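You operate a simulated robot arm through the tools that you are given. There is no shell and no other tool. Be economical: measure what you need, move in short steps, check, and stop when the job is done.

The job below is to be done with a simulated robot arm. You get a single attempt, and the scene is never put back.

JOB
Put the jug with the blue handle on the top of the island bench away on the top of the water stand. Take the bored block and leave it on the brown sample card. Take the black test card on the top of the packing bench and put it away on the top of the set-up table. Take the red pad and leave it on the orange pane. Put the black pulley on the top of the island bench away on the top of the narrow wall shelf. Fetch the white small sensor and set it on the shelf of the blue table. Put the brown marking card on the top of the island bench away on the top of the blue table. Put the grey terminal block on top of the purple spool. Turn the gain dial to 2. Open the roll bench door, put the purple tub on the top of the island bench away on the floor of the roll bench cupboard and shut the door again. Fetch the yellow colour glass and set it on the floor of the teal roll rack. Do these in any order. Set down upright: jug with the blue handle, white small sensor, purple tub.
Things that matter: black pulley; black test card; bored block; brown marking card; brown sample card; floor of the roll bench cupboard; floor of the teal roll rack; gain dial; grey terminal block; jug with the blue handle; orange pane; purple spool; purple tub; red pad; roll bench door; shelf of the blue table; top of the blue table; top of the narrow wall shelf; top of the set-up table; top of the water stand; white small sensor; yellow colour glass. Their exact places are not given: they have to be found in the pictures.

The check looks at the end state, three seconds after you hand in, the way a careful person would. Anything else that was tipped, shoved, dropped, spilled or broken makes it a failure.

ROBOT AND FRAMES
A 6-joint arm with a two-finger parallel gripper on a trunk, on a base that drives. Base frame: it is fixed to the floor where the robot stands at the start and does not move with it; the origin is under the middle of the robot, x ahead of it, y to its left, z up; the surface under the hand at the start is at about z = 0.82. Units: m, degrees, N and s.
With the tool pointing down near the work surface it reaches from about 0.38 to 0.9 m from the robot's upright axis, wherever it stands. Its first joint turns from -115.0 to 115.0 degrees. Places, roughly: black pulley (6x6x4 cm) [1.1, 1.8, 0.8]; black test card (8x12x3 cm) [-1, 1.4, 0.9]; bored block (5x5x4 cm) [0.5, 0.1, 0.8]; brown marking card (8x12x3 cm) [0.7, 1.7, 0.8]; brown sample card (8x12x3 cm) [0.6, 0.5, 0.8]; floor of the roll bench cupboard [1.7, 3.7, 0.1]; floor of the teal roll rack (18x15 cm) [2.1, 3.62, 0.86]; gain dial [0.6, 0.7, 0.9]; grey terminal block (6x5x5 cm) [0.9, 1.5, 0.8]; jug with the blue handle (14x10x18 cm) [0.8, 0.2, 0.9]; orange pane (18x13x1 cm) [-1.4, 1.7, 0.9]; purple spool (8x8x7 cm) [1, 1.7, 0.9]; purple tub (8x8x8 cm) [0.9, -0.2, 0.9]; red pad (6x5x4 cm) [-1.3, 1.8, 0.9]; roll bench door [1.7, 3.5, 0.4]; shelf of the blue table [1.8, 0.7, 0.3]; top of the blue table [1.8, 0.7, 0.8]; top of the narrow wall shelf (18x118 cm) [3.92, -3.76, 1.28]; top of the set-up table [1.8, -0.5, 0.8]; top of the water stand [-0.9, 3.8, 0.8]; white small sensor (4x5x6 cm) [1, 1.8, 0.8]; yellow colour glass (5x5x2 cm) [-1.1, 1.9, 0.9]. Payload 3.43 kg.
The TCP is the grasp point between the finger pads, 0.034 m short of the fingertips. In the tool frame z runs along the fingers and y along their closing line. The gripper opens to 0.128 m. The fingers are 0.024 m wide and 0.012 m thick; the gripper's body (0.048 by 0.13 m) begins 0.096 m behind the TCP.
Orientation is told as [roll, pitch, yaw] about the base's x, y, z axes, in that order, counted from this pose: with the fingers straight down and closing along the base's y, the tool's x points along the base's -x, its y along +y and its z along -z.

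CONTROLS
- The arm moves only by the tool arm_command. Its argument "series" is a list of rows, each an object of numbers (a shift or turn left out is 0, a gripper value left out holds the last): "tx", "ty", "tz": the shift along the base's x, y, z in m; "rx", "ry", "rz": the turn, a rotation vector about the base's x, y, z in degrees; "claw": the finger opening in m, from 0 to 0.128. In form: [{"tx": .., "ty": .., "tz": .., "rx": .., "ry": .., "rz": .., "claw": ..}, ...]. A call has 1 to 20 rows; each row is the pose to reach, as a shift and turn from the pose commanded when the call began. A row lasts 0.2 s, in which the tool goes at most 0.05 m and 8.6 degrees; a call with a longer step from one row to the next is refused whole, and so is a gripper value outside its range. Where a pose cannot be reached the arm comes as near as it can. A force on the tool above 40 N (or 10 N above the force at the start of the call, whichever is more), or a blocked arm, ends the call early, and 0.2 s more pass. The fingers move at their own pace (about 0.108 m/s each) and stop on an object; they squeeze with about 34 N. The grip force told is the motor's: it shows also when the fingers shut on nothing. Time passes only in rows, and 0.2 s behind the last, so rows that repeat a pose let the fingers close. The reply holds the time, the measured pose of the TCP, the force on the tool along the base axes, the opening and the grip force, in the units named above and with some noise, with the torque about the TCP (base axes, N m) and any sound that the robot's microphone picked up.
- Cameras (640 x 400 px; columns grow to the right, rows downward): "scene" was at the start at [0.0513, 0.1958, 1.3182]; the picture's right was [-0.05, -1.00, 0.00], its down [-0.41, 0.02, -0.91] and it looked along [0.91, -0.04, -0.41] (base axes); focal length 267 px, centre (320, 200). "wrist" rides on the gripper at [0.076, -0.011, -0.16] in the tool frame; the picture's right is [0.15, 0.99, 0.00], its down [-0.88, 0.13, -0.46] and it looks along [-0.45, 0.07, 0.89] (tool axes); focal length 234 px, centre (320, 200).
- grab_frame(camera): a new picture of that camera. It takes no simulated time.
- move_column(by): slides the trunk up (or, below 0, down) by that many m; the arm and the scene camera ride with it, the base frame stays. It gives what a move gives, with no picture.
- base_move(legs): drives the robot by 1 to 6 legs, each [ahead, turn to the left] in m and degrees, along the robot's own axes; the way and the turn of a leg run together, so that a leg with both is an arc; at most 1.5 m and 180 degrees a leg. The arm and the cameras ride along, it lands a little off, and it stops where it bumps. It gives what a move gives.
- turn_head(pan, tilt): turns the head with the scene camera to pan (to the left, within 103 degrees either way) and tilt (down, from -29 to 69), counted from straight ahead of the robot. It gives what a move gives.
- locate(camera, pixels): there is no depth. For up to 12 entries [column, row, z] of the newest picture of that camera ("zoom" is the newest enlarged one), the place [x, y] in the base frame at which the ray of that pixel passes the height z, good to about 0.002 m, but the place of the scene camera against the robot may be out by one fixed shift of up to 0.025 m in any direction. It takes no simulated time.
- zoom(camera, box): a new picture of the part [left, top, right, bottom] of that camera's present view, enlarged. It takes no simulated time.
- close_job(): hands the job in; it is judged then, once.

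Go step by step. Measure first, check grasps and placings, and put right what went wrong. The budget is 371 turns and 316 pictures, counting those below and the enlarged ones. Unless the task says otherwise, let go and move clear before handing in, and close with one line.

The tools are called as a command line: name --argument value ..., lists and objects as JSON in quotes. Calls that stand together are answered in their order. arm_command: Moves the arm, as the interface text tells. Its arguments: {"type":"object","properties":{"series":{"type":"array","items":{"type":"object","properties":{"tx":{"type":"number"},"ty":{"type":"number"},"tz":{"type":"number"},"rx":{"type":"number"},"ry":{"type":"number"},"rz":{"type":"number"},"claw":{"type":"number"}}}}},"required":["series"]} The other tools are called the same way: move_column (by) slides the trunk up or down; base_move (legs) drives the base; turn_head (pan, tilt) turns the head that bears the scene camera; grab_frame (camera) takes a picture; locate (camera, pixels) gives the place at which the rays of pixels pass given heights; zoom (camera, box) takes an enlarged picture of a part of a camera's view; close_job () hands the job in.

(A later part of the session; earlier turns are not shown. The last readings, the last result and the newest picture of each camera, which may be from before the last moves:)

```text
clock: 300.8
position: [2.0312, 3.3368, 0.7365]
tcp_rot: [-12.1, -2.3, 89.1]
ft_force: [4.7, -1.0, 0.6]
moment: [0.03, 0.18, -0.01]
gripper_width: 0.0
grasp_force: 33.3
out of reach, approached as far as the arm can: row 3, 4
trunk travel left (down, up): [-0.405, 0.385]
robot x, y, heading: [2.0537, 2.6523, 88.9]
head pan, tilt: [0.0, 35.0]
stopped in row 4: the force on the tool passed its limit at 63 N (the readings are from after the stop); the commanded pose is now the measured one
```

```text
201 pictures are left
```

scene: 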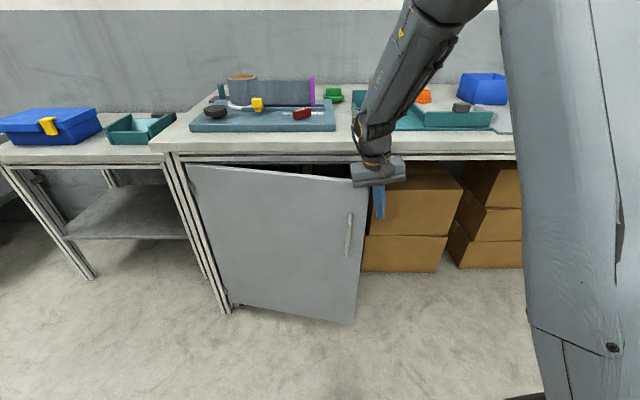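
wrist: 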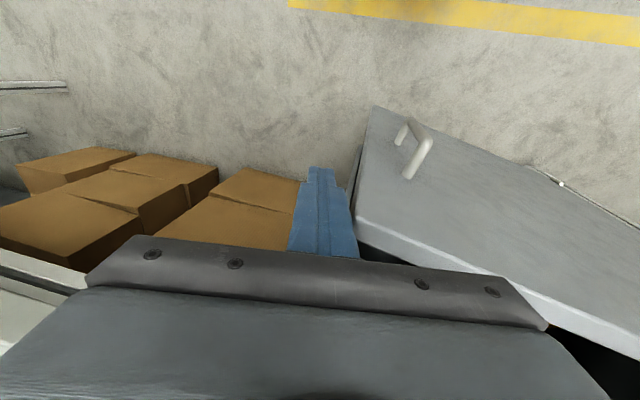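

The fingers press the door's edge rather than going behind it. Better idea: pinch the door's top edge from above and swing it. I raise the trunk and turn the gripper across the panel.

arm_command --series '[{"tx": 0.03}, {"tx": 0.05, "ty": -0.03}, {"tx": 0.05, "ty": -0.06}]'

move_column --by 0.25

arm_command --series '[{"ry": 6, "rx": 1}, {"ry": 12, "rx": 2.3}, {"ry": 12, "rx": 2.3}]'

arm_command --series '[{"rz": 8, "claw": 0.08}, {"rz": 16}, {"rz": 24}, {"rz": 32}, {"rz": 40}, {"rz": 48}, {"rz": 56}, {"rz": 64}, {"rz": 72}, {"rz": 73, "tx": -0.04}, {"rz": 73, "tx": -0.08, "ty": 0.02}, {"rz": 73, "tx": -0.115, "ty": 0.03}, {"rz": 73, "tx": -0.115, "ty": 0.03}]'

grab_frame --camera "wrist"

grab_frame --camera "scene"

```text
clock: 301.6
position: [2.0793, 3.275, 0.7377]
tcp_rot: [-12.2, -2.4, 89.1]
ft_force: [-0.5, 0.9, 0.4]
moment: [0.01, 0.01, -0.01]
gripper_width: 0.0002
grasp_force: 32.8
trunk travel left (down, up): [-0.405, 0.385]
robot x, y, heading: [2.0592, 2.6571, 89.1]
head pan, tilt: [0.0, 35.0]
```

```text
clock: 304.2
position: [2.0805, 3.2783, 0.9879]
tcp_rot: [-12.1, -2.5, 89.1]
ft_force: [0.3, 0.1, -0.3]
moment: [0.03, 0.01, 0.0]
gripper_width: 0.0
grasp_force: 32.6
trunk travel left (down, up): [-0.655, 0.135]
robot x, y, heading: [2.0585, 2.6517, 88.7]
head pan, tilt: [0.0, 35.0]
```

```text
clock: 305.0
position: [2.0806, 3.2733, 0.9809]
tcp_rot: [-11.1, -3.5, 89.1]
ft_force: [-0.6, -0.8, -0.4]
moment: [-0.01, -0.02, 0.0]
gripper_width: 0.0
grasp_force: 33.1
out of reach, approached as far as the arm can: row 1, 2, 3
trunk travel left (down, up): [-0.655, 0.135]
robot x, y, heading: [2.0574, 2.6519, 89.1]
head pan, tilt: [0.0, 35.0]
```

```text
clock: 307.8
position: [1.9468, 3.1895, 0.8751]
tcp_rot: [-18.8, -4.1, 159.5]
ft_force: [0.2, -0.3, -0.2]
moment: [-0.03, 0.1, 0.0]
gripper_width: 0.0799
grasp_force: 0.1
out of reach, approached as far as the arm can: row 2, 3, 4, 5, 6, 7, 8, 9, 10, 11, 12, 13
trunk travel left (down, up): [-0.655, 0.135]
robot x, y, heading: [2.0551, 2.6546, 89.0]
head pan, tilt: [0.0, 35.0]
```

```text
200 pictures are left
```

wrist: 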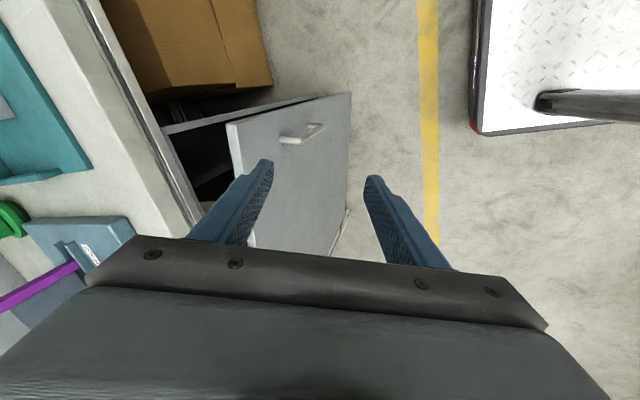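

```text
199 pictures are left
```

scene: 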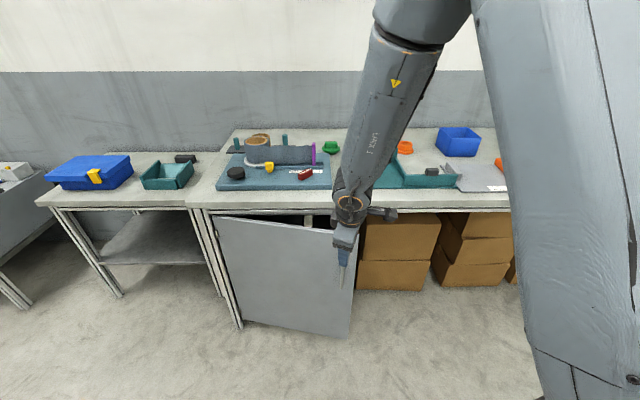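

The arm is in an awkward branch and tilted 19°. I bring it to a comfortable pose and level it.

arm_command --series '[{"tz": 0.04}, {"tz": 0.08, "ty": -0.02}, {"tz": 0.12, "ty": -0.03}, {"tz": 0.16, "ty": -0.04}, {"tz": 0.2, "ty": -0.05}, {"tz": 0.22, "ty": -0.05, "rx": -6, "ry": 1}, {"tz": 0.22, "ty": -0.05, "rx": -12, "ry": 2}, {"tz": 0.22, "ty": -0.05, "rx": -19, "ry": 2.8}, {"tz": 0.22, "ty": -0.05, "rx": -19, "ry": 2.8}]'

```text
clock: 309.8
position: [1.931, 3.1102, 0.9651]
tcp_rot: [-22.7, -4.7, 159.0]
ft_force: [-0.1, 0.3, 0.8]
moment: [-0.04, -0.01, 0.04]
gripper_width: 0.0802
grasp_force: 0.0
out of reach, approached as far as the arm can: row 1, 2, 3, 4, 5, 6, 7, 8, 9
trunk travel left (down, up): [-0.655, 0.135]
robot x, y, heading: [2.0521, 2.6508, 89.1]
head pan, tilt: [0.0, 35.0]
```

arm_command --series '[{"ty": 0.03, "tz": 0.03}, {"ty": 0.06, "tz": 0.06}, {"ty": 0.09, "tz": 0.09}, {"ty": 0.12, "tz": 0.12}, {"ty": 0.14, "tz": 0.15}, {"ty": 0.14, "tz": 0.18, "rx": -5}, {"ty": 0.14, "tz": 0.2, "rx": -10}, {"ty": 0.14, "tz": 0.2, "rx": -16, "ry": 1}, {"ty": 0.14, "tz": 0.2, "rx": -23, "ry": 3}, {"ty": 0.14, "tz": 0.2, "rx": -23, "ry": 3}]'

grab_frame --camera "scene"

```text
clock: 312.0
position: [1.8394, 3.164, 1.019]
tcp_rot: [-25.4, -5.8, 152.5]
ft_force: [-0.9, -0.7, 0.0]
moment: [0.06, -0.05, 0.02]
gripper_width: 0.0799
grasp_force: 0.0
out of reach, approached as far as the arm can: row 1, 2, 3, 4, 5, 6, 7, 8, 9, 10
trunk travel left (down, up): [-0.655, 0.135]
robot x, y, heading: [2.0564, 2.653, 88.9]
head pan, tilt: [0.0, 35.0]
```

```text
198 pictures are left
```

scene: 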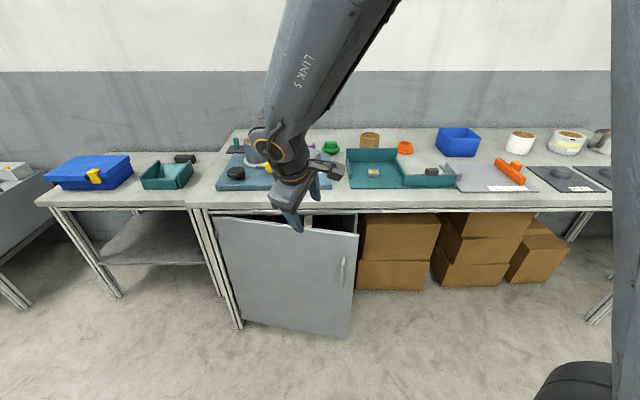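

arm_command --series '[{"ty": 0.03, "tx": 0.03}, {"ty": 0.06, "tx": 0.06}, {"ty": 0.09, "tx": 0.09}, {"ty": 0.12, "tx": 0.12}, {"ty": 0.15, "tx": 0.15}, {"ty": 0.18, "tx": 0.18}, {"ty": 0.2, "tx": 0.2}]'

arm_command --series '[{"ry": 5}, {"ry": 10}, {"ry": 10}]'

arm_command --series '[{"rx": -5}, {"rx": -10}, {"rx": -10}]'

```text
clock: 313.6
position: [2.027, 3.2978, 0.9564]
tcp_rot: [-29.6, -6.6, 152.4]
ft_force: [-1.0, -0.7, -0.1]
moment: [0.02, 0.01, 0.0]
gripper_width: 0.08
grasp_force: 0.0
out of reach, approached as far as the arm can: row 1, 2, 3, 4, 5, 6, 7
trunk travel left (down, up): [-0.655, 0.135]
robot x, y, heading: [2.0557, 2.6571, 89.1]
head pan, tilt: [0.0, 35.0]
```

```text
clock: 314.4
position: [2.0234, 3.2972, 0.9471]
tcp_rot: [-27.6, -14.8, 152.2]
ft_force: [0.3, 0.3, -1.4]
moment: [-0.03, 0.02, -0.01]
gripper_width: 0.0801
grasp_force: 0.0
out of reach, approached as far as the arm can: row 1, 2
trunk travel left (down, up): [-0.655, 0.135]
robot x, y, heading: [2.0554, 2.6576, 89.0]
head pan, tilt: [0.0, 35.0]
```

```text
clock: 315.2
position: [1.991, 3.3133, 0.9583]
tcp_rot: [-22.2, -20.8, 154.6]
ft_force: [0.8, -0.2, -0.4]
moment: [0.02, -0.02, 0.0]
gripper_width: 0.08
grasp_force: 0.1
out of reach, approached as far as the arm can: row 1, 2
trunk travel left (down, up): [-0.655, 0.135]
robot x, y, heading: [2.0579, 2.6525, 89.0]
head pan, tilt: [0.0, 35.0]
```

Orientation moves again. I level it with the computed correction.

arm_command --series '[{"rx": -4, "ry": -1.3}, {"rx": -8, "ry": -2.6}, {"rx": -12, "ry": -4}, {"rx": -16, "ry": -5.2}, {"rx": -20, "ry": -6.5}, {"rx": -24, "ry": -7.8}, {"rx": -28, "ry": -9}, {"rx": -29, "ry": -9.2}]'

```text
clock: 317.0
position: [2.0267, 3.2979, 0.9517]
tcp_rot: [4.3, 12.5, 149.7]
ft_force: [-0.9, -0.5, -0.5]
moment: [0.02, 0.01, 0.05]
gripper_width: 0.08
grasp_force: 0.0
out of reach, approached as far as the arm can: row 1
trunk travel left (down, up): [-0.655, 0.135]
robot x, y, heading: [2.0541, 2.6565, 89.0]
head pan, tilt: [0.0, 35.0]
```

Freed. A last levelling.

arm_command --series '[{"rx": 4, "ry": 3.5}, {"rx": 8, "ry": 7}, {"rx": 10, "ry": 8.6}, {"rx": 10, "ry": 8.6}]'

grab_frame --camera "wrist"

```text
clock: 318.0
position: [2.0279, 3.2992, 0.9515]
tcp_rot: [0.1, -0.2, 149.2]
ft_force: [-0.3, 0.2, 0.4]
moment: [0.0, 0.0, -0.01]
gripper_width: 0.0799
grasp_force: 0.2
trunk travel left (down, up): [-0.655, 0.135]
robot x, y, heading: [2.0521, 2.6506, 89.1]
head pan, tilt: [0.0, 35.0]
```

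```text
197 pictures are left
```

wrist: 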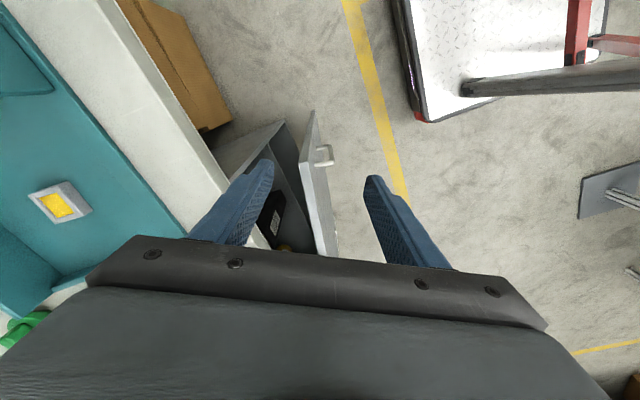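

Level, and the view shows the door's top edge from (312,113) to (330,255). I locate it.

locate --camera "wrist" --pixels '[[312, 113, 0.78], [318, 165, 0.78], [326, 220, 0.78], [331, 250, 0.78], [308, 165, 0.78], [287, 120, 0.78], [200, 130, 0.84]]'

zoom --camera "wrist" --box '[230, 90, 390, 260]'

```text
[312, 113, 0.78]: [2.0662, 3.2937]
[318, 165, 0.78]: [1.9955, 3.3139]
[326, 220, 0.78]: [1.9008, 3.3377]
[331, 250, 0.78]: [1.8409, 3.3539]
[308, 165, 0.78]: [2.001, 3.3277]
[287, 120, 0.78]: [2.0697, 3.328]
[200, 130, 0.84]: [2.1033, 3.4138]
```

```text
2.35 times, centred on (310, 175) of wrist
```

zoom: 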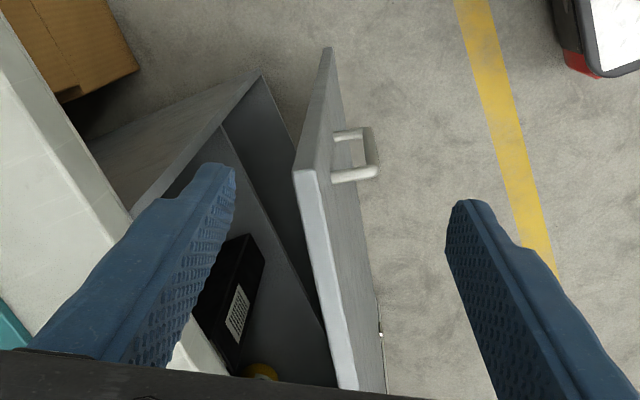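

locate --camera "zoom" --pixels '[[296, 172, 0.78], [314, 172, 0.78], [318, 280, 0.78], [333, 280, 0.78], [338, 388, 0.78], [356, 388, 0.78], [305, 172, 0.76], [305, 172, 0.8]]'

```text
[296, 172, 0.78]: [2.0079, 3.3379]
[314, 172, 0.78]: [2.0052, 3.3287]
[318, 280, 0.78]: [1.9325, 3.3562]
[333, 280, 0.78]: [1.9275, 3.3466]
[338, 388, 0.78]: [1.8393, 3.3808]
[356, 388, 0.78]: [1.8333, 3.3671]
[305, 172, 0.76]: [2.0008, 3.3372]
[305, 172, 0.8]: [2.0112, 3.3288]
```

The door is at about 13.6°, with its free top corner at (2.006,3.333). I pinch it at about (1.967,3.343).

arm_command --series '[{"tx": -0.03, "ty": 0.02, "rz": 8, "claw": 0.05}, {"tx": -0.061, "ty": 0.044, "rz": 17}, {"tx": -0.061, "ty": 0.044, "rz": 17, "tz": -0.04}, {"tx": -0.061, "ty": 0.044, "rz": 17, "tz": -0.08}, {"tx": -0.061, "ty": 0.044, "rz": 17, "tz": -0.1}, {"tx": -0.061, "ty": 0.044, "rz": 17, "tz": -0.1}]'

grab_frame --camera "wrist"

```text
refused: row 2 steps farther than a row can; nothing moved
```

```text
195 pictures are left
```

wrist: 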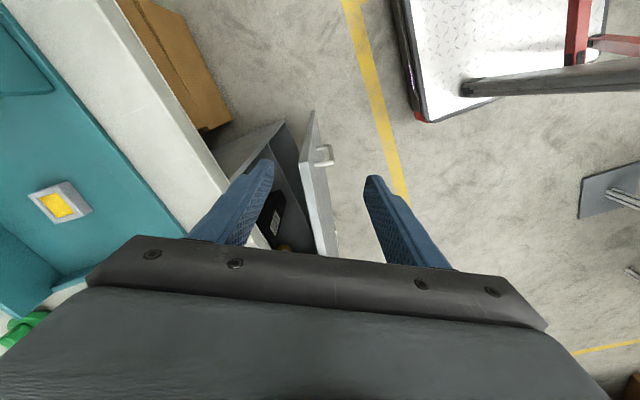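

arm_command --series '[{"tx": -0.03, "ty": 0.02, "rz": 8, "claw": 0.05}, {"tx": -0.05, "ty": 0.035, "rz": 13}, {"tx": -0.061, "ty": 0.044, "rz": 17}, {"tx": -0.061, "ty": 0.044, "rz": 17, "tz": -0.04}, {"tx": -0.061, "ty": 0.044, "rz": 17, "tz": -0.08}, {"tx": -0.061, "ty": 0.044, "rz": 17, "tz": -0.1}, {"tx": -0.061, "ty": 0.044, "rz": 17, "tz": -0.1}]'

grab_frame --camera "wrist"

```text
clock: 319.6
position: [1.966, 3.3445, 0.8507]
tcp_rot: [0.1, -0.2, 166.3]
ft_force: [-0.2, -0.5, 0.8]
moment: [-0.02, -0.01, 0.0]
gripper_width: 0.05
grasp_force: 0.0
trunk travel left (down, up): [-0.655, 0.135]
robot x, y, heading: [2.0563, 2.6502, 89.2]
head pan, tilt: [0.0, 35.0]
```

```text
194 pictures are left
```

wrist: 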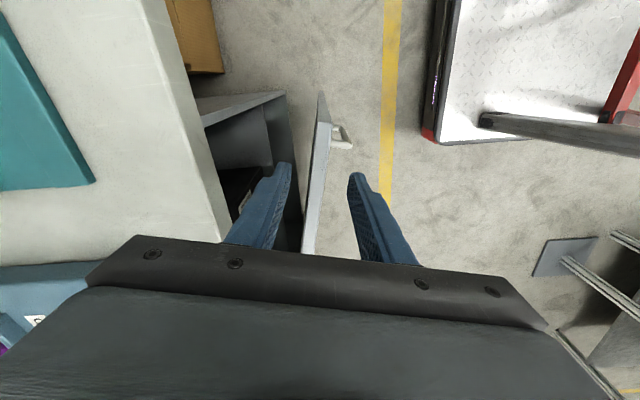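

The door edge runs right through the tool axis. I go down 6 cm and pinch.

arm_command --series '[{"tz": -0.03}, {"tz": -0.05}, {"tz": -0.06}, {"tz": -0.06}, {"tz": -0.06, "claw": 0.02}, {"tz": -0.06, "claw": 0.0}, {"tz": -0.06}]'

grab_frame --camera "wrist"

```text
clock: 321.2
position: [1.9663, 3.3445, 0.7921]
tcp_rot: [0.1, -0.1, 166.5]
ft_force: [0.0, -1.8, -0.7]
moment: [0.46, 0.2, 1.17]
gripper_width: 0.017
grasp_force: 44.6
trunk travel left (down, up): [-0.655, 0.135]
robot x, y, heading: [2.0551, 2.6506, 88.9]
head pan, tilt: [0.0, 35.0]
```

```text
193 pictures are left
```

wrist: 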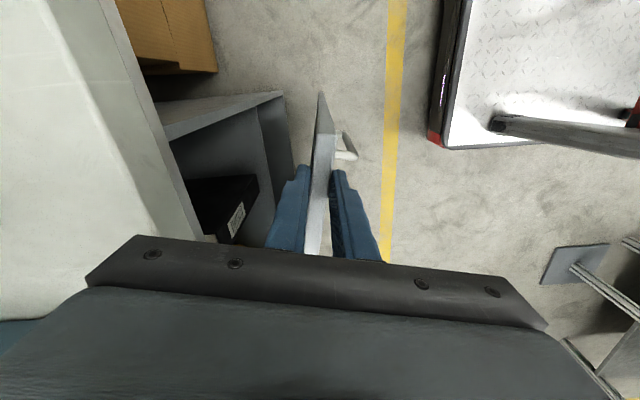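

Pinched at 17 mm. I swing the door along its arc to about 45°.

arm_command --series '[{"tx": -0.002, "ty": -0.008, "rz": -1}, {"tx": -0.0042, "ty": -0.0165, "rz": -2}, {"tx": -0.0089, "ty": -0.0329, "rz": -4}, {"tx": -0.0142, "ty": -0.049, "rz": -6}, {"tx": -0.0201, "ty": -0.0648, "rz": -8}, {"tx": -0.0334, "ty": -0.0958, "rz": -12}, {"tx": -0.0489, "ty": -0.1259, "rz": -16}, {"tx": -0.0665, "ty": -0.1547, "rz": -20}, {"tx": -0.086, "ty": -0.1823, "rz": -24}, {"tx": -0.1074, "ty": -0.2084, "rz": -28}, {"tx": -0.1306, "ty": -0.233, "rz": -32}]'

grab_frame --camera "scene"

```text
clock: 323.6
position: [1.8372, 3.106, 0.7914]
tcp_rot: [0.3, 0.2, 134.2]
ft_force: [19.9, -20.9, -18.0]
moment: [-0.38, -0.96, 1.08]
gripper_width: 0.0173
grasp_force: 44.8
trunk travel left (down, up): [-0.655, 0.135]
robot x, y, heading: [2.0583, 2.6546, 88.7]
head pan, tilt: [0.0, 35.0]
```

```text
192 pictures are left
```

scene: 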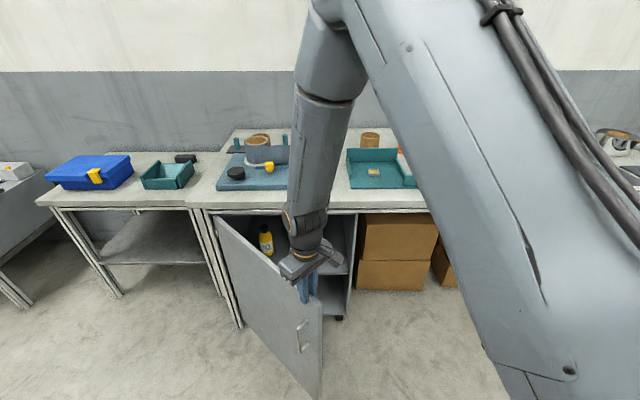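

The door follows well, and I can see a yellow bottle and a shelf inside. The pull suggests a slightly larger radius. I continue to about 93°.

arm_command --series '[{"tx": -0.01, "ty": -0.014, "rz": -2}, {"tx": -0.0222, "ty": -0.026, "rz": -4}, {"tx": -0.0487, "ty": -0.0473, "rz": -8}, {"tx": -0.0768, "ty": -0.0667, "rz": -12}, {"tx": -0.1061, "ty": -0.0841, "rz": -16}, {"tx": -0.1365, "ty": -0.0994, "rz": -20}, {"tx": -0.1679, "ty": -0.1125, "rz": -24}, {"tx": -0.2002, "ty": -0.1234, "rz": -28}, {"tx": -0.2331, "ty": -0.1321, "rz": -32}, {"tx": -0.2666, "ty": -0.1384, "rz": -36}, {"tx": -0.3004, "ty": -0.1424, "rz": -40}, {"tx": -0.3344, "ty": -0.144, "rz": -44}, {"tx": -0.3685, "ty": -0.1432, "rz": -48}, {"tx": -0.3685, "ty": -0.1432, "rz": -48}]'

grab_frame --camera "scene"

```text
clock: 326.6
position: [1.467, 2.9667, 0.7927]
tcp_rot: [0.1, -0.2, 86.2]
ft_force: [-3.5, -34.3, 7.0]
moment: [-0.74, -0.28, 1.09]
gripper_width: 0.0172
grasp_force: 45.6
trunk travel left (down, up): [-0.655, 0.135]
robot x, y, heading: [2.0557, 2.6561, 89.3]
head pan, tilt: [0.0, 35.0]
```

```text
191 pictures are left
```

scene: 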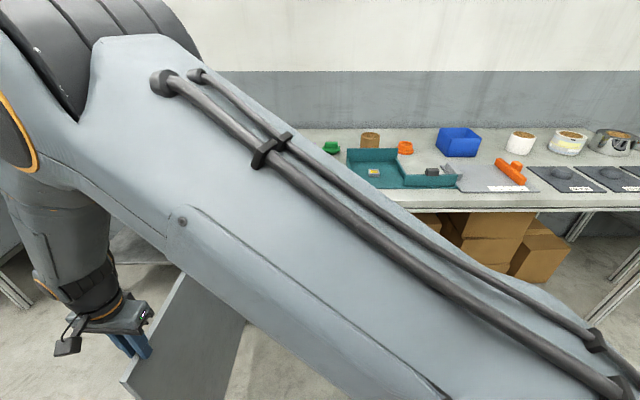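

The door is open to about 93°. I release and rise, then look inside.

arm_command --series '[{"claw": 0.04}, {"claw": 0.05}, {"claw": 0.05}, {"tz": 0.04}, {"tz": 0.08}, {"tz": 0.12}, {"tz": 0.16}, {"tz": 0.2}, {"tz": 0.24}, {"tz": 0.28}, {"tz": 0.3}]'

arm_command --series '[{"tx": 0.04, "ty": 0.02}, {"tx": 0.08, "ty": 0.04}, {"tx": 0.12, "ty": 0.06}, {"tx": 0.16, "ty": 0.08}, {"tx": 0.2, "ty": 0.1}, {"tx": 0.24, "ty": 0.12}, {"tx": 0.28, "ty": 0.135}, {"tx": 0.32, "ty": 0.145}, {"tx": 0.36, "ty": 0.15}, {"tx": 0.4, "ty": 0.15}, {"tx": 0.44, "ty": 0.15}, {"tx": 0.48, "ty": 0.15}, {"tx": 0.52, "ty": 0.15}, {"tx": 0.56, "ty": 0.15}]'

turn_head --pan 22 --tilt 50

grab_frame --camera "scene"

```text
clock: 329.0
position: [1.4673, 2.9649, 1.093]
tcp_rot: [0.1, -0.1, 86.3]
ft_force: [-0.1, -0.1, 0.5]
moment: [0.0, -0.04, 0.04]
gripper_width: 0.0501
grasp_force: 0.1
trunk travel left (down, up): [-0.655, 0.135]
robot x, y, heading: [2.0525, 2.6501, 88.9]
head pan, tilt: [0.0, 35.0]
```

```text
clock: 332.0
position: [2.0275, 3.1169, 1.0887]
tcp_rot: [0.1, -0.1, 86.2]
ft_force: [-0.1, 1.0, 0.1]
moment: [0.02, 0.0, -0.02]
gripper_width: 0.0498
grasp_force: 0.2
trunk travel left (down, up): [-0.655, 0.135]
robot x, y, heading: [2.0534, 2.6566, 88.9]
head pan, tilt: [0.0, 35.0]
```

```text
clock: 332.9
position: [2.0262, 3.1182, 1.0891]
tcp_rot: [0.1, -0.2, 86.3]
ft_force: [-0.3, 0.9, 0.0]
moment: [0.03, 0.0, 0.0]
gripper_width: 0.0501
grasp_force: 0.2
trunk travel left (down, up): [-0.655, 0.135]
robot x, y, heading: [2.0555, 2.6516, 88.8]
head pan, tilt: [22.0, 50.0]
```

```text
190 pictures are left
```

scene: 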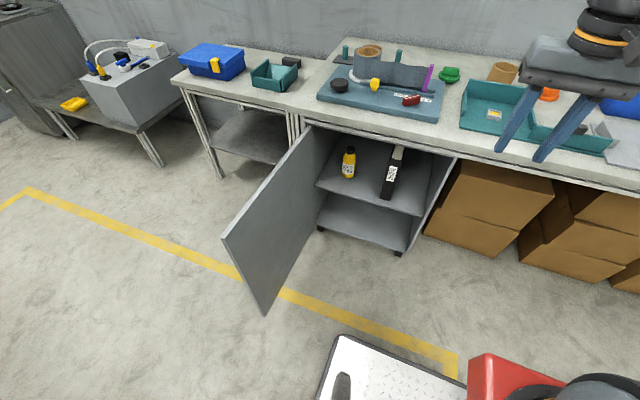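

Inside there's a mid shelf with a bottle and a box, and the floor below it. I measure the heights.

zoom --camera "scene" --box '[220, 110, 460, 320]'

locate --camera "scene" --pixels '[[318, 188, 0.4], [416, 213, 0.4], [318, 229, 0.1], [407, 250, 0.1], [318, 188, 0.45], [416, 213, 0.45], [318, 229, 0.15], [325, 196, 0.1], [415, 222, 0.1], [266, 314, 0.05], [330, 130, 0.8]]'

```text
1.90 times, centred on (340, 215) of scene
```

zoom: 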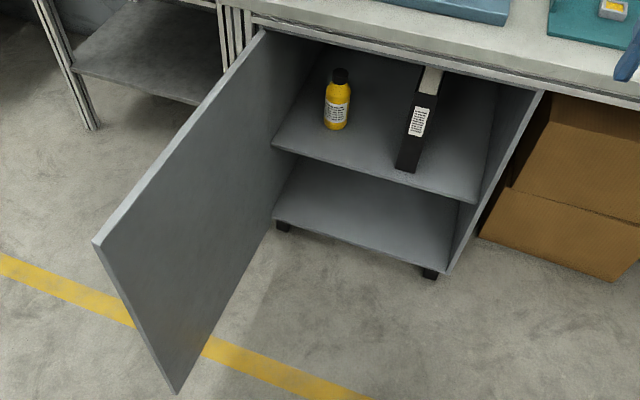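

```text
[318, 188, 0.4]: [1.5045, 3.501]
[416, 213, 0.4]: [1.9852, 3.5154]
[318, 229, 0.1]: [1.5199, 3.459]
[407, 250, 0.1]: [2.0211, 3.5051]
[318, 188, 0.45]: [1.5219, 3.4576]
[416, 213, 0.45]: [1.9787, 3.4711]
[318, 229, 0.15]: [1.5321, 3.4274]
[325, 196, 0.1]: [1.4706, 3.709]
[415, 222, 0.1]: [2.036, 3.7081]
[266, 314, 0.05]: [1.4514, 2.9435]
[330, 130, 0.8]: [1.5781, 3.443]
```

The floor is at about z 0.1 and the shelf at about 0.42. So the tub must go in with a horizontal tool. Before driving, I check clearance to the teal divider behind me.

turn_head --pan -95 --tilt 40

grab_frame --camera "scene"

turn_head --pan 103 --tilt 40

grab_frame --camera "scene"

```text
clock: 334.8
position: [2.0265, 3.1172, 1.0897]
tcp_rot: [0.1, -0.1, 86.4]
ft_force: [-1.1, 0.4, -0.2]
moment: [-0.02, 0.0, 0.01]
gripper_width: 0.0503
grasp_force: 0.1
trunk travel left (down, up): [-0.655, 0.135]
robot x, y, heading: [2.0583, 2.6536, 88.9]
head pan, tilt: [-95.0, 40.0]
```

```text
188 pictures are left
```

scene: 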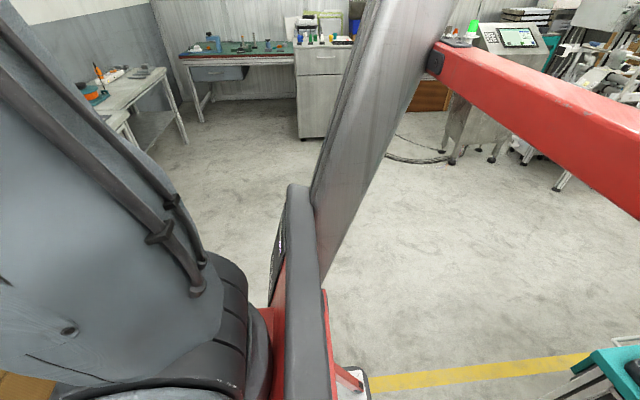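

```text
clock: 337.7
position: [2.0273, 3.1175, 1.0896]
tcp_rot: [0.1, 0.0, 86.3]
ft_force: [-0.1, 0.9, 0.4]
moment: [0.03, -0.01, 0.03]
gripper_width: 0.05
grasp_force: 0.0
trunk travel left (down, up): [-0.655, 0.135]
robot x, y, heading: [2.0581, 2.6558, 89.2]
head pan, tilt: [103.0, 40.0]
```

```text
187 pictures are left
```

scene: 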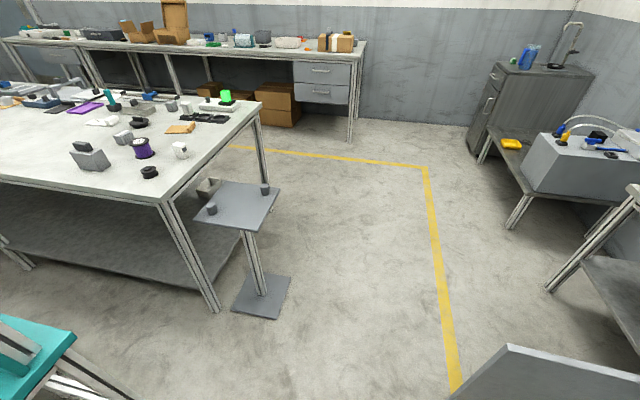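

locate --camera "scene" --pixels '[[280, 318, 0.0], [291, 275, 0.0], [232, 308, 0.0], [280, 185, 0.6], [248, 230, 0.6], [196, 220, 0.6], [216, 312, 0.0], [260, 110, 0.82], [150, 205, 0.82], [75, 335, 0.75], [130, 395, 0.3], [505, 347, 0.78]]'

zoom --camera "scene" --box '[0, 80, 300, 240]'

```text
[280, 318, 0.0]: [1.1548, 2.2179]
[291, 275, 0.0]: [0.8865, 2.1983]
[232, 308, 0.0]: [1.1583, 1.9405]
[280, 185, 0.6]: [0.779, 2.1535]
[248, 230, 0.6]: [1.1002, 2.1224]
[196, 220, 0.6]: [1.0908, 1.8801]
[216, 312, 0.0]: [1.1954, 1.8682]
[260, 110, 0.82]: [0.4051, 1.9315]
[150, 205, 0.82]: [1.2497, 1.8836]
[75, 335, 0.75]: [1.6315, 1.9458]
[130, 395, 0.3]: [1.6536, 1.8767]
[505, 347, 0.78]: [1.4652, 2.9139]
```

```text
2.13 times, centred on (150, 160) of scene
```

zoom: 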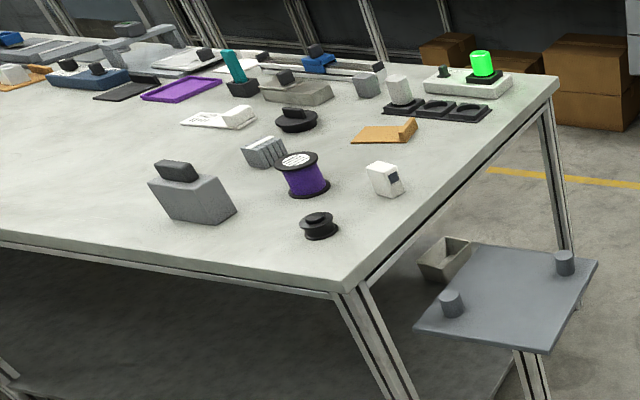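

locate --camera "zoom" --pixels '[[266, 165, 0.82], [308, 192, 0.82], [388, 194, 0.82], [320, 236, 0.82], [385, 135, 0.83], [208, 120, 0.83], [200, 220, 0.82], [298, 128, 0.83], [345, 292, 0.82], [557, 75, 0.82]]'

```text
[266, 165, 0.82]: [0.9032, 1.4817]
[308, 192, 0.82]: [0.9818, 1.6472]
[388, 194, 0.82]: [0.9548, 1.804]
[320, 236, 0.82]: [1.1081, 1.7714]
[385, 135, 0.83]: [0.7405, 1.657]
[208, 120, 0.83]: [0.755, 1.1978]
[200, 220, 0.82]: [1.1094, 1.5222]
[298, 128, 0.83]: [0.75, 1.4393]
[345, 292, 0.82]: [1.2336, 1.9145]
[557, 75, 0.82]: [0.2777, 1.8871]
```

Left end layout: terminal (0.90,1.49), spool (0.985,1.66), sensor (0.955,1.80), pulley (1.11,1.77), card (0.74,1.66). There is also a pedestal stand at about (1.0,2.1) to avoid. I'll park at about (0.52,2.25) facing the end.

base_move --legs '[[0, 93.3], [1.5, 0], [0.04, 0], [0, 88], [0.3, 0]]'

turn_head --pan 25 --tilt 40

grab_frame --camera "scene"

```text
clock: 346.0
position: [0.8584, 2.6066, 1.0889]
tcp_rot: [0.0, -0.1, 176.1]
ft_force: [0.3, -1.1, -0.9]
moment: [-0.06, -0.04, 0.02]
gripper_width: 0.0499
grasp_force: 0.0
trunk travel left (down, up): [-0.655, 0.135]
robot x, y, heading: [1.32, 2.6306, 169.5]
head pan, tilt: [103.0, 40.0]
stopped in leg 2: the robot was blocked; the commanded pose is now the measured one
```

```text
clock: 347.5
position: [0.8597, 2.6074, 1.0894]
tcp_rot: [0.1, -0.2, 176.0]
ft_force: [0.1, 1.0, 0.0]
moment: [-0.01, 0.02, 0.01]
gripper_width: 0.05
grasp_force: 0.2
trunk travel left (down, up): [-0.655, 0.135]
robot x, y, heading: [1.3231, 2.632, 169.0]
head pan, tilt: [25.0, 40.0]
```

```text
185 pictures are left
```

scene: 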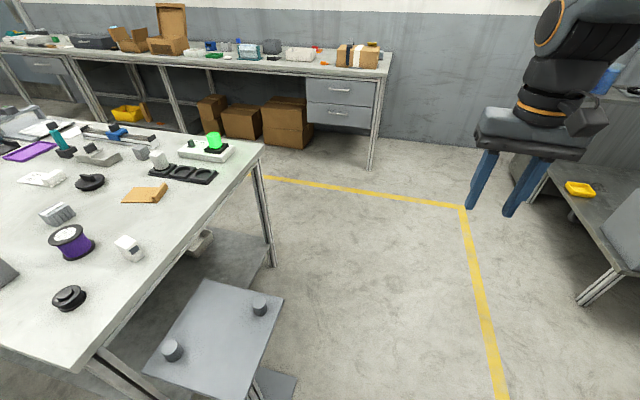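

The base was blocked at x=1.32 and turned slightly. It may have brushed the open door, so I look to the right.

turn_head --pan -80 --tilt 50

grab_frame --camera "scene"

turn_head --pan 40 --tilt 65

grab_frame --camera "scene"

```text
clock: 349.3
position: [0.8582, 2.6066, 1.0885]
tcp_rot: [0.1, -0.2, 176.0]
ft_force: [-0.8, -0.4, 0.6]
moment: [-0.01, 0.04, -0.01]
gripper_width: 0.0499
grasp_force: 0.2
trunk travel left (down, up): [-0.655, 0.135]
robot x, y, heading: [1.3205, 2.63, 169.2]
head pan, tilt: [-80.0, 50.0]
```

```text
184 pictures are left
```

scene: 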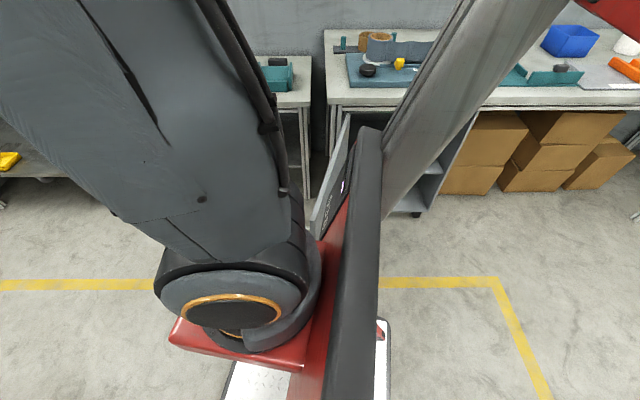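

```text
clock: 351.3
position: [0.8591, 2.6071, 1.0897]
tcp_rot: [0.1, -0.3, 176.1]
ft_force: [0.4, -0.3, 0.4]
moment: [0.02, 0.02, -0.03]
gripper_width: 0.05
grasp_force: 0.1
trunk travel left (down, up): [-0.655, 0.135]
robot x, y, heading: [1.3224, 2.6296, 169.2]
head pan, tilt: [40.0, 65.0]
```

```text
183 pictures are left
```

scene: 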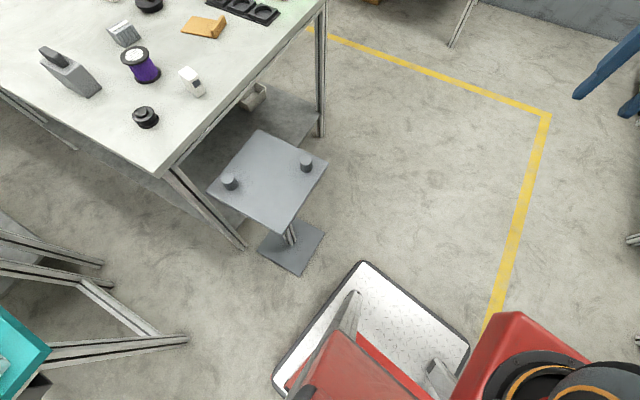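

turn_head --pan -60 --tilt 55

grab_frame --camera "scene"

turn_head --pan -100 --tilt 55

grab_frame --camera "scene"

```text
clock: 353.1
position: [0.8596, 2.6069, 1.0897]
tcp_rot: [0.1, -0.3, 176.0]
ft_force: [-0.4, 0.0, -0.2]
moment: [0.02, -0.02, -0.03]
gripper_width: 0.05
grasp_force: 0.1
trunk travel left (down, up): [-0.655, 0.135]
robot x, y, heading: [1.3217, 2.631, 169.2]
head pan, tilt: [-60.0, 55.0]
```

```text
182 pictures are left
```

scene: 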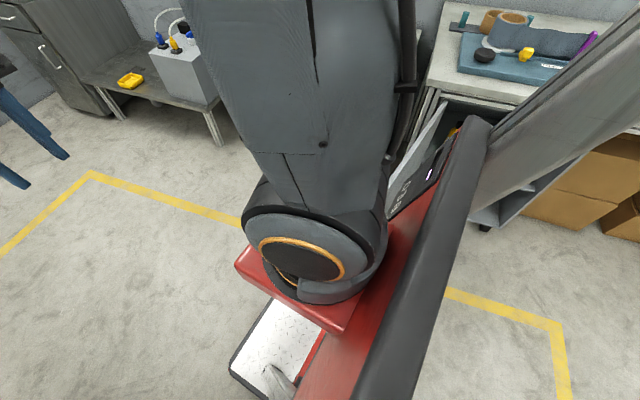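

```text
clock: 354.1
position: [0.8585, 2.6071, 1.09]
tcp_rot: [0.1, -0.2, 176.0]
ft_force: [-0.2, 0.1, 0.1]
moment: [-0.04, -0.03, 0.02]
gripper_width: 0.05
grasp_force: 0.1
trunk travel left (down, up): [-0.655, 0.135]
robot x, y, heading: [1.3203, 2.6293, 169.1]
head pan, tilt: [-100.0, 55.0]
```

```text
181 pictures are left
```

scene: 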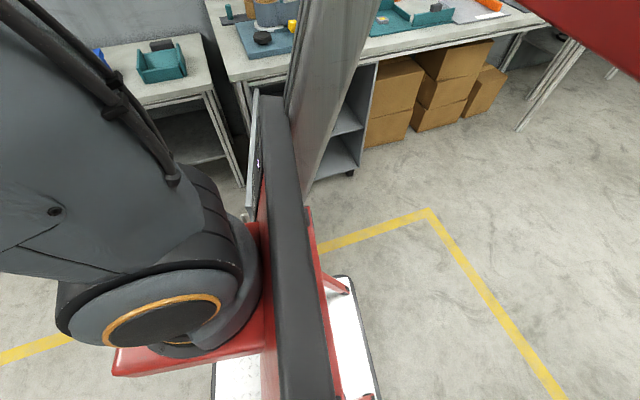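

The door's edge touched the robot's right side. There's a narrow window at y≈2.57 between the door and the pedestal. I back up along this slant to y≈2.57 and go straight through.

base_move --legs '[[-0.3, 0], [0, 11.2]]'

turn_head --pan -70 --tilt 50

grab_frame --camera "scene"

```text
clock: 356.9
position: [1.164, 2.4586, 1.0883]
tcp_rot: [0.2, -0.2, -172.6]
ft_force: [-0.2, -1.2, 0.1]
moment: [0.01, -0.03, 0.01]
gripper_width: 0.0501
grasp_force: 0.0
trunk travel left (down, up): [-0.655, 0.135]
robot x, y, heading: [1.612, 2.5761, -179.5]
head pan, tilt: [-100.0, 55.0]
```

```text
clock: 357.9
position: [1.1641, 2.46, 1.0884]
tcp_rot: [0.1, -0.2, -172.5]
ft_force: [-0.1, -0.1, -0.3]
moment: [0.01, 0.02, 0.03]
gripper_width: 0.0499
grasp_force: 0.0
trunk travel left (down, up): [-0.655, 0.135]
robot x, y, heading: [1.6127, 2.5735, -179.4]
head pan, tilt: [-70.0, 50.0]
```

```text
180 pictures are left
```

scene: 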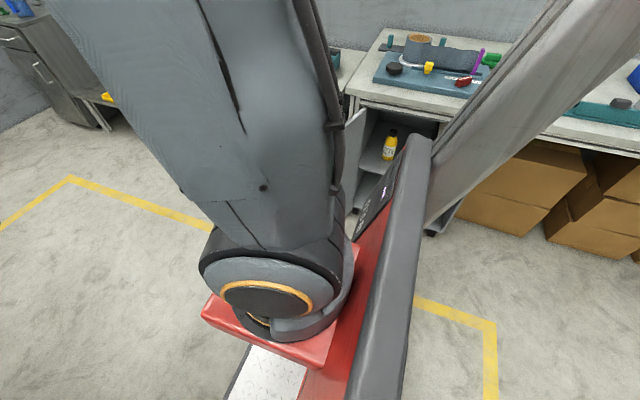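

base_move --legs '[[0.5, 0]]'

```text
clock: 360.8
position: [0.6675, 2.451, 1.0892]
tcp_rot: [0.2, -0.3, -172.3]
ft_force: [0.1, -1.1, -0.1]
moment: [-0.03, 0.0, 0.03]
gripper_width: 0.0503
grasp_force: 0.0
trunk travel left (down, up): [-0.655, 0.135]
robot x, y, heading: [1.1187, 2.5678, -179.0]
head pan, tilt: [-70.0, 50.0]
```

Passed cleanly. I continue to the parking spot at the island's left end.

base_move --legs '[[0.6, 0], [0, 89], [0.3, 0]]'

turn_head --pan 25 --tilt 45

grab_frame --camera "scene"

grab_frame --camera "wrist"

```text
clock: 369.5
position: [0.6277, 1.807, 1.0882]
tcp_rot: [0.1, -0.1, -84.1]
ft_force: [0.1, -0.3, 0.0]
moment: [0.01, -0.01, 0.04]
gripper_width: 0.05
grasp_force: 0.1
trunk travel left (down, up): [-0.655, 0.135]
robot x, y, heading: [0.5261, 2.2618, -90.9]
head pan, tilt: [-70.0, 50.0]
```

```text
clock: 371.2
position: [0.6271, 1.8063, 1.0884]
tcp_rot: [0.0, -0.2, -84.0]
ft_force: [-0.4, -1.2, -0.2]
moment: [0.02, 0.02, -0.01]
gripper_width: 0.0499
grasp_force: 0.1
trunk travel left (down, up): [-0.655, 0.135]
robot x, y, heading: [0.5215, 2.2595, -90.8]
head pan, tilt: [25.0, 45.0]
```

```text
179 pictures are left
```

scene: 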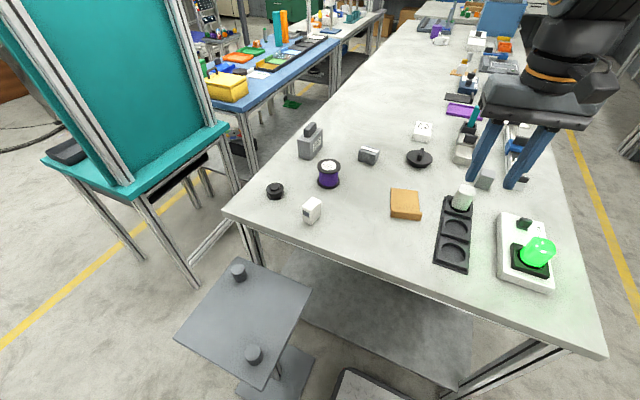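

```text
178 pictures are left
```

wrist: 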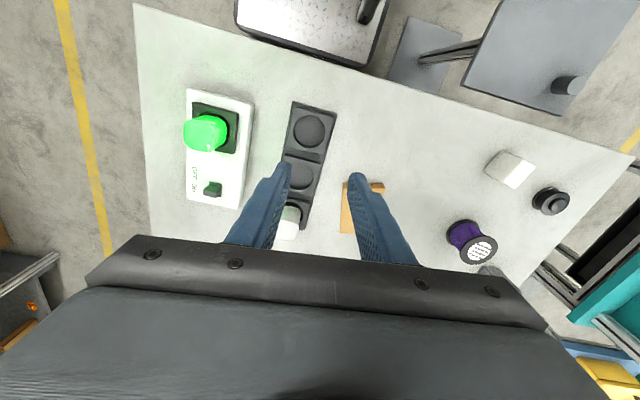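

All objects are in view. For reach, I lower the trunk 10 cm and move the arm over the grey terminal block.

arm_command --series '[{"tz": 0.04}, {"tz": 0.08}, {"tz": 0.1}]'

move_column --by -0.1

arm_command --series '[{"tx": 0.03, "ty": -0.03}, {"tx": 0.06, "ty": -0.06}, {"tx": 0.09, "ty": -0.09}, {"tx": 0.12, "ty": -0.12}, {"tx": 0.15, "ty": -0.15}, {"tx": 0.18, "ty": -0.18}, {"tx": 0.21, "ty": -0.21, "tz": -0.02}, {"tx": 0.24, "ty": -0.24, "tz": -0.04}, {"tx": 0.25, "ty": -0.27, "tz": -0.06}, {"tx": 0.26, "ty": -0.29, "tz": -0.08}, {"tx": 0.26, "ty": -0.29, "tz": -0.08}]'

grab_frame --camera "wrist"

```text
clock: 372.1
position: [0.6265, 1.8075, 1.1901]
tcp_rot: [0.1, -0.2, -84.1]
ft_force: [-0.3, 0.2, 0.1]
moment: [0.06, 0.02, -0.03]
gripper_width: 0.0502
grasp_force: 0.1
trunk travel left (down, up): [-0.655, 0.135]
robot x, y, heading: [0.524, 2.26, -90.9]
head pan, tilt: [25.0, 45.0]
```

```text
clock: 373.4
position: [0.6268, 1.8079, 1.0884]
tcp_rot: [0.1, -0.2, -84.1]
ft_force: [-0.6, -0.2, 0.8]
moment: [0.01, 0.0, 0.0]
gripper_width: 0.05
grasp_force: 0.0
trunk travel left (down, up): [-0.555, 0.235]
robot x, y, heading: [0.5254, 2.2592, -90.9]
head pan, tilt: [25.0, 45.0]
```

```text
clock: 375.8
position: [0.8863, 1.5161, 1.0086]
tcp_rot: [0.1, -0.1, -84.0]
ft_force: [-0.1, 0.1, 0.9]
moment: [-0.01, 0.01, 0.0]
gripper_width: 0.0501
grasp_force: 0.1
trunk travel left (down, up): [-0.555, 0.235]
robot x, y, heading: [0.5248, 2.2599, -90.8]
head pan, tilt: [25.0, 45.0]
```

```text
177 pictures are left
```

wrist: 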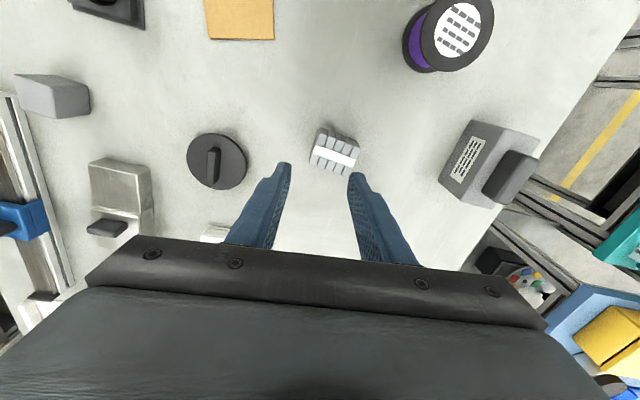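

zoom --camera "wrist" --box '[280, 110, 390, 190]'

locate --camera "zoom" --pixels '[[320, 200, 0.87]]'

zoom --camera "wrist" --box '[385, 0, 515, 82]'

locate --camera "wrist" --pixels '[[457, 34, 0.89], [422, 30, 0.89], [494, 37, 0.89], [465, 0, 0.89], [449, 72, 0.89], [319, 125, 0.87], [359, 141, 0.87], [347, 175, 0.87], [309, 161, 0.87]]'

```text
5.00 times, centred on (335, 150) of wrist
```

zoom: 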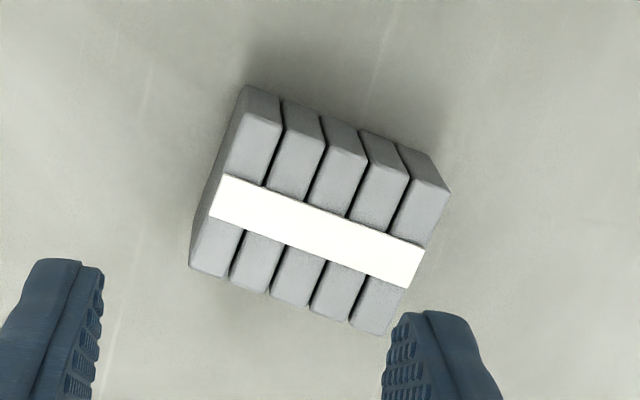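

```text
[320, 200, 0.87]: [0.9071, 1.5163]
```

```text
4.88 times, centred on (450, 41) of wrist
```

zoom: 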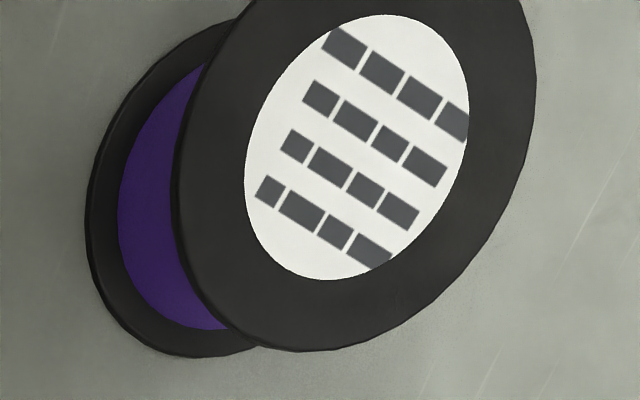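

```text
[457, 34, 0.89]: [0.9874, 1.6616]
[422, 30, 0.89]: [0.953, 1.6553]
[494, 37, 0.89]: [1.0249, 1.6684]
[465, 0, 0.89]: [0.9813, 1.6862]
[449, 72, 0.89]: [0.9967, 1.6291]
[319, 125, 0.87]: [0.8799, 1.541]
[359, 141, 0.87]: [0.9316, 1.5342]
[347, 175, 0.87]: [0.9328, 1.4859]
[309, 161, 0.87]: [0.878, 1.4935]
```

The terminal block is centred at (0.906,1.510), turned -10° from the tool. The spool top is at (0.9875,1.661). I grasp the block.

arm_command --series '[{"tx": 0.02, "ty": -0.006, "rz": -5, "claw": 0.085}, {"tx": 0.02, "ty": -0.006, "rz": -10.4, "tz": -0.03}, {"tx": 0.02, "ty": -0.006, "rz": -10.4, "tz": -0.07}, {"tx": 0.02, "ty": -0.006, "rz": -10.4, "tz": -0.1}, {"tx": 0.02, "ty": -0.006, "rz": -10.4, "tz": -0.1}]'

grab_frame --camera "wrist"

```text
clock: 377.0
position: [0.9056, 1.509, 0.9073]
tcp_rot: [0.0, -0.2, -94.3]
ft_force: [-0.9, -0.3, 0.0]
moment: [0.0, 0.02, 0.0]
gripper_width: 0.0848
grasp_force: 0.1
trunk travel left (down, up): [-0.555, 0.235]
robot x, y, heading: [0.5287, 2.2575, -90.6]
head pan, tilt: [25.0, 45.0]
```

```text
174 pictures are left
```

wrist: 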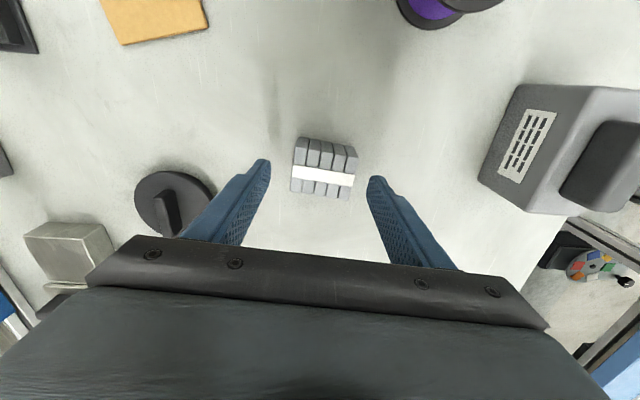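

arm_command --series '[{"tz": -0.02}, {"tz": -0.035}, {"tz": -0.045}, {"tz": -0.045}, {"tz": -0.045, "claw": 0.06}, {"tz": -0.045, "claw": 0.03}, {"tz": -0.045}, {"tz": -0.045}, {"tz": -0.01}, {"tz": 0.03}, {"tz": 0.06}]'

grab_frame --camera "wrist"

```text
clock: 379.4
position: [0.9071, 1.5079, 0.9687]
tcp_rot: [0.1, -0.1, -94.3]
ft_force: [-0.3, -0.5, -1.5]
moment: [0.0, -0.02, 0.01]
gripper_width: 0.0595
grasp_force: 33.5
trunk travel left (down, up): [-0.555, 0.235]
robot x, y, heading: [0.521, 2.2584, -90.8]
head pan, tilt: [25.0, 45.0]
```

```text
173 pictures are left
```

wrist: 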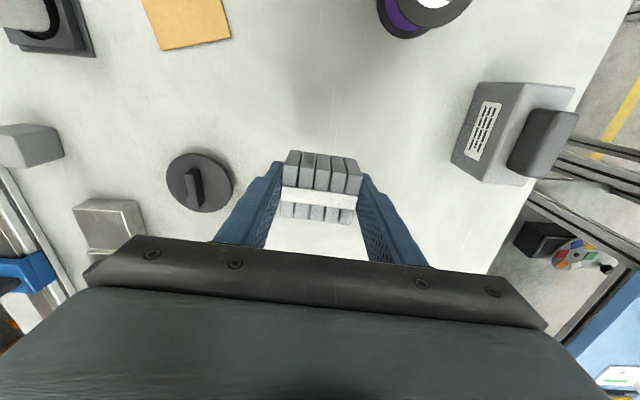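

Held (0.0595). I carry it up and over the spool for a look.

arm_command --series '[{"tz": 0.03}, {"tz": 0.06}, {"tz": 0.07, "tx": 0.02, "ty": 0.035}, {"tz": 0.07, "tx": 0.04, "ty": 0.075}, {"tz": 0.07, "tx": 0.06, "ty": 0.115}, {"tz": 0.07, "tx": 0.08, "ty": 0.15}, {"tz": 0.07, "tx": 0.08, "ty": 0.15}]'

grab_frame --camera "wrist"

```text
clock: 381.0
position: [0.9863, 1.6595, 1.0376]
tcp_rot: [0.1, -0.1, -94.4]
ft_force: [-0.4, 0.5, 0.3]
moment: [0.0, -0.01, -0.04]
gripper_width: 0.0592
grasp_force: 33.9
trunk travel left (down, up): [-0.555, 0.235]
robot x, y, heading: [0.5222, 2.2605, -90.9]
head pan, tilt: [25.0, 45.0]
```

```text
172 pictures are left
```

wrist: 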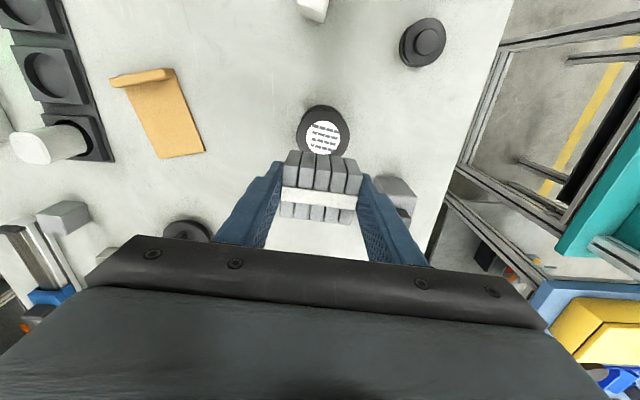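

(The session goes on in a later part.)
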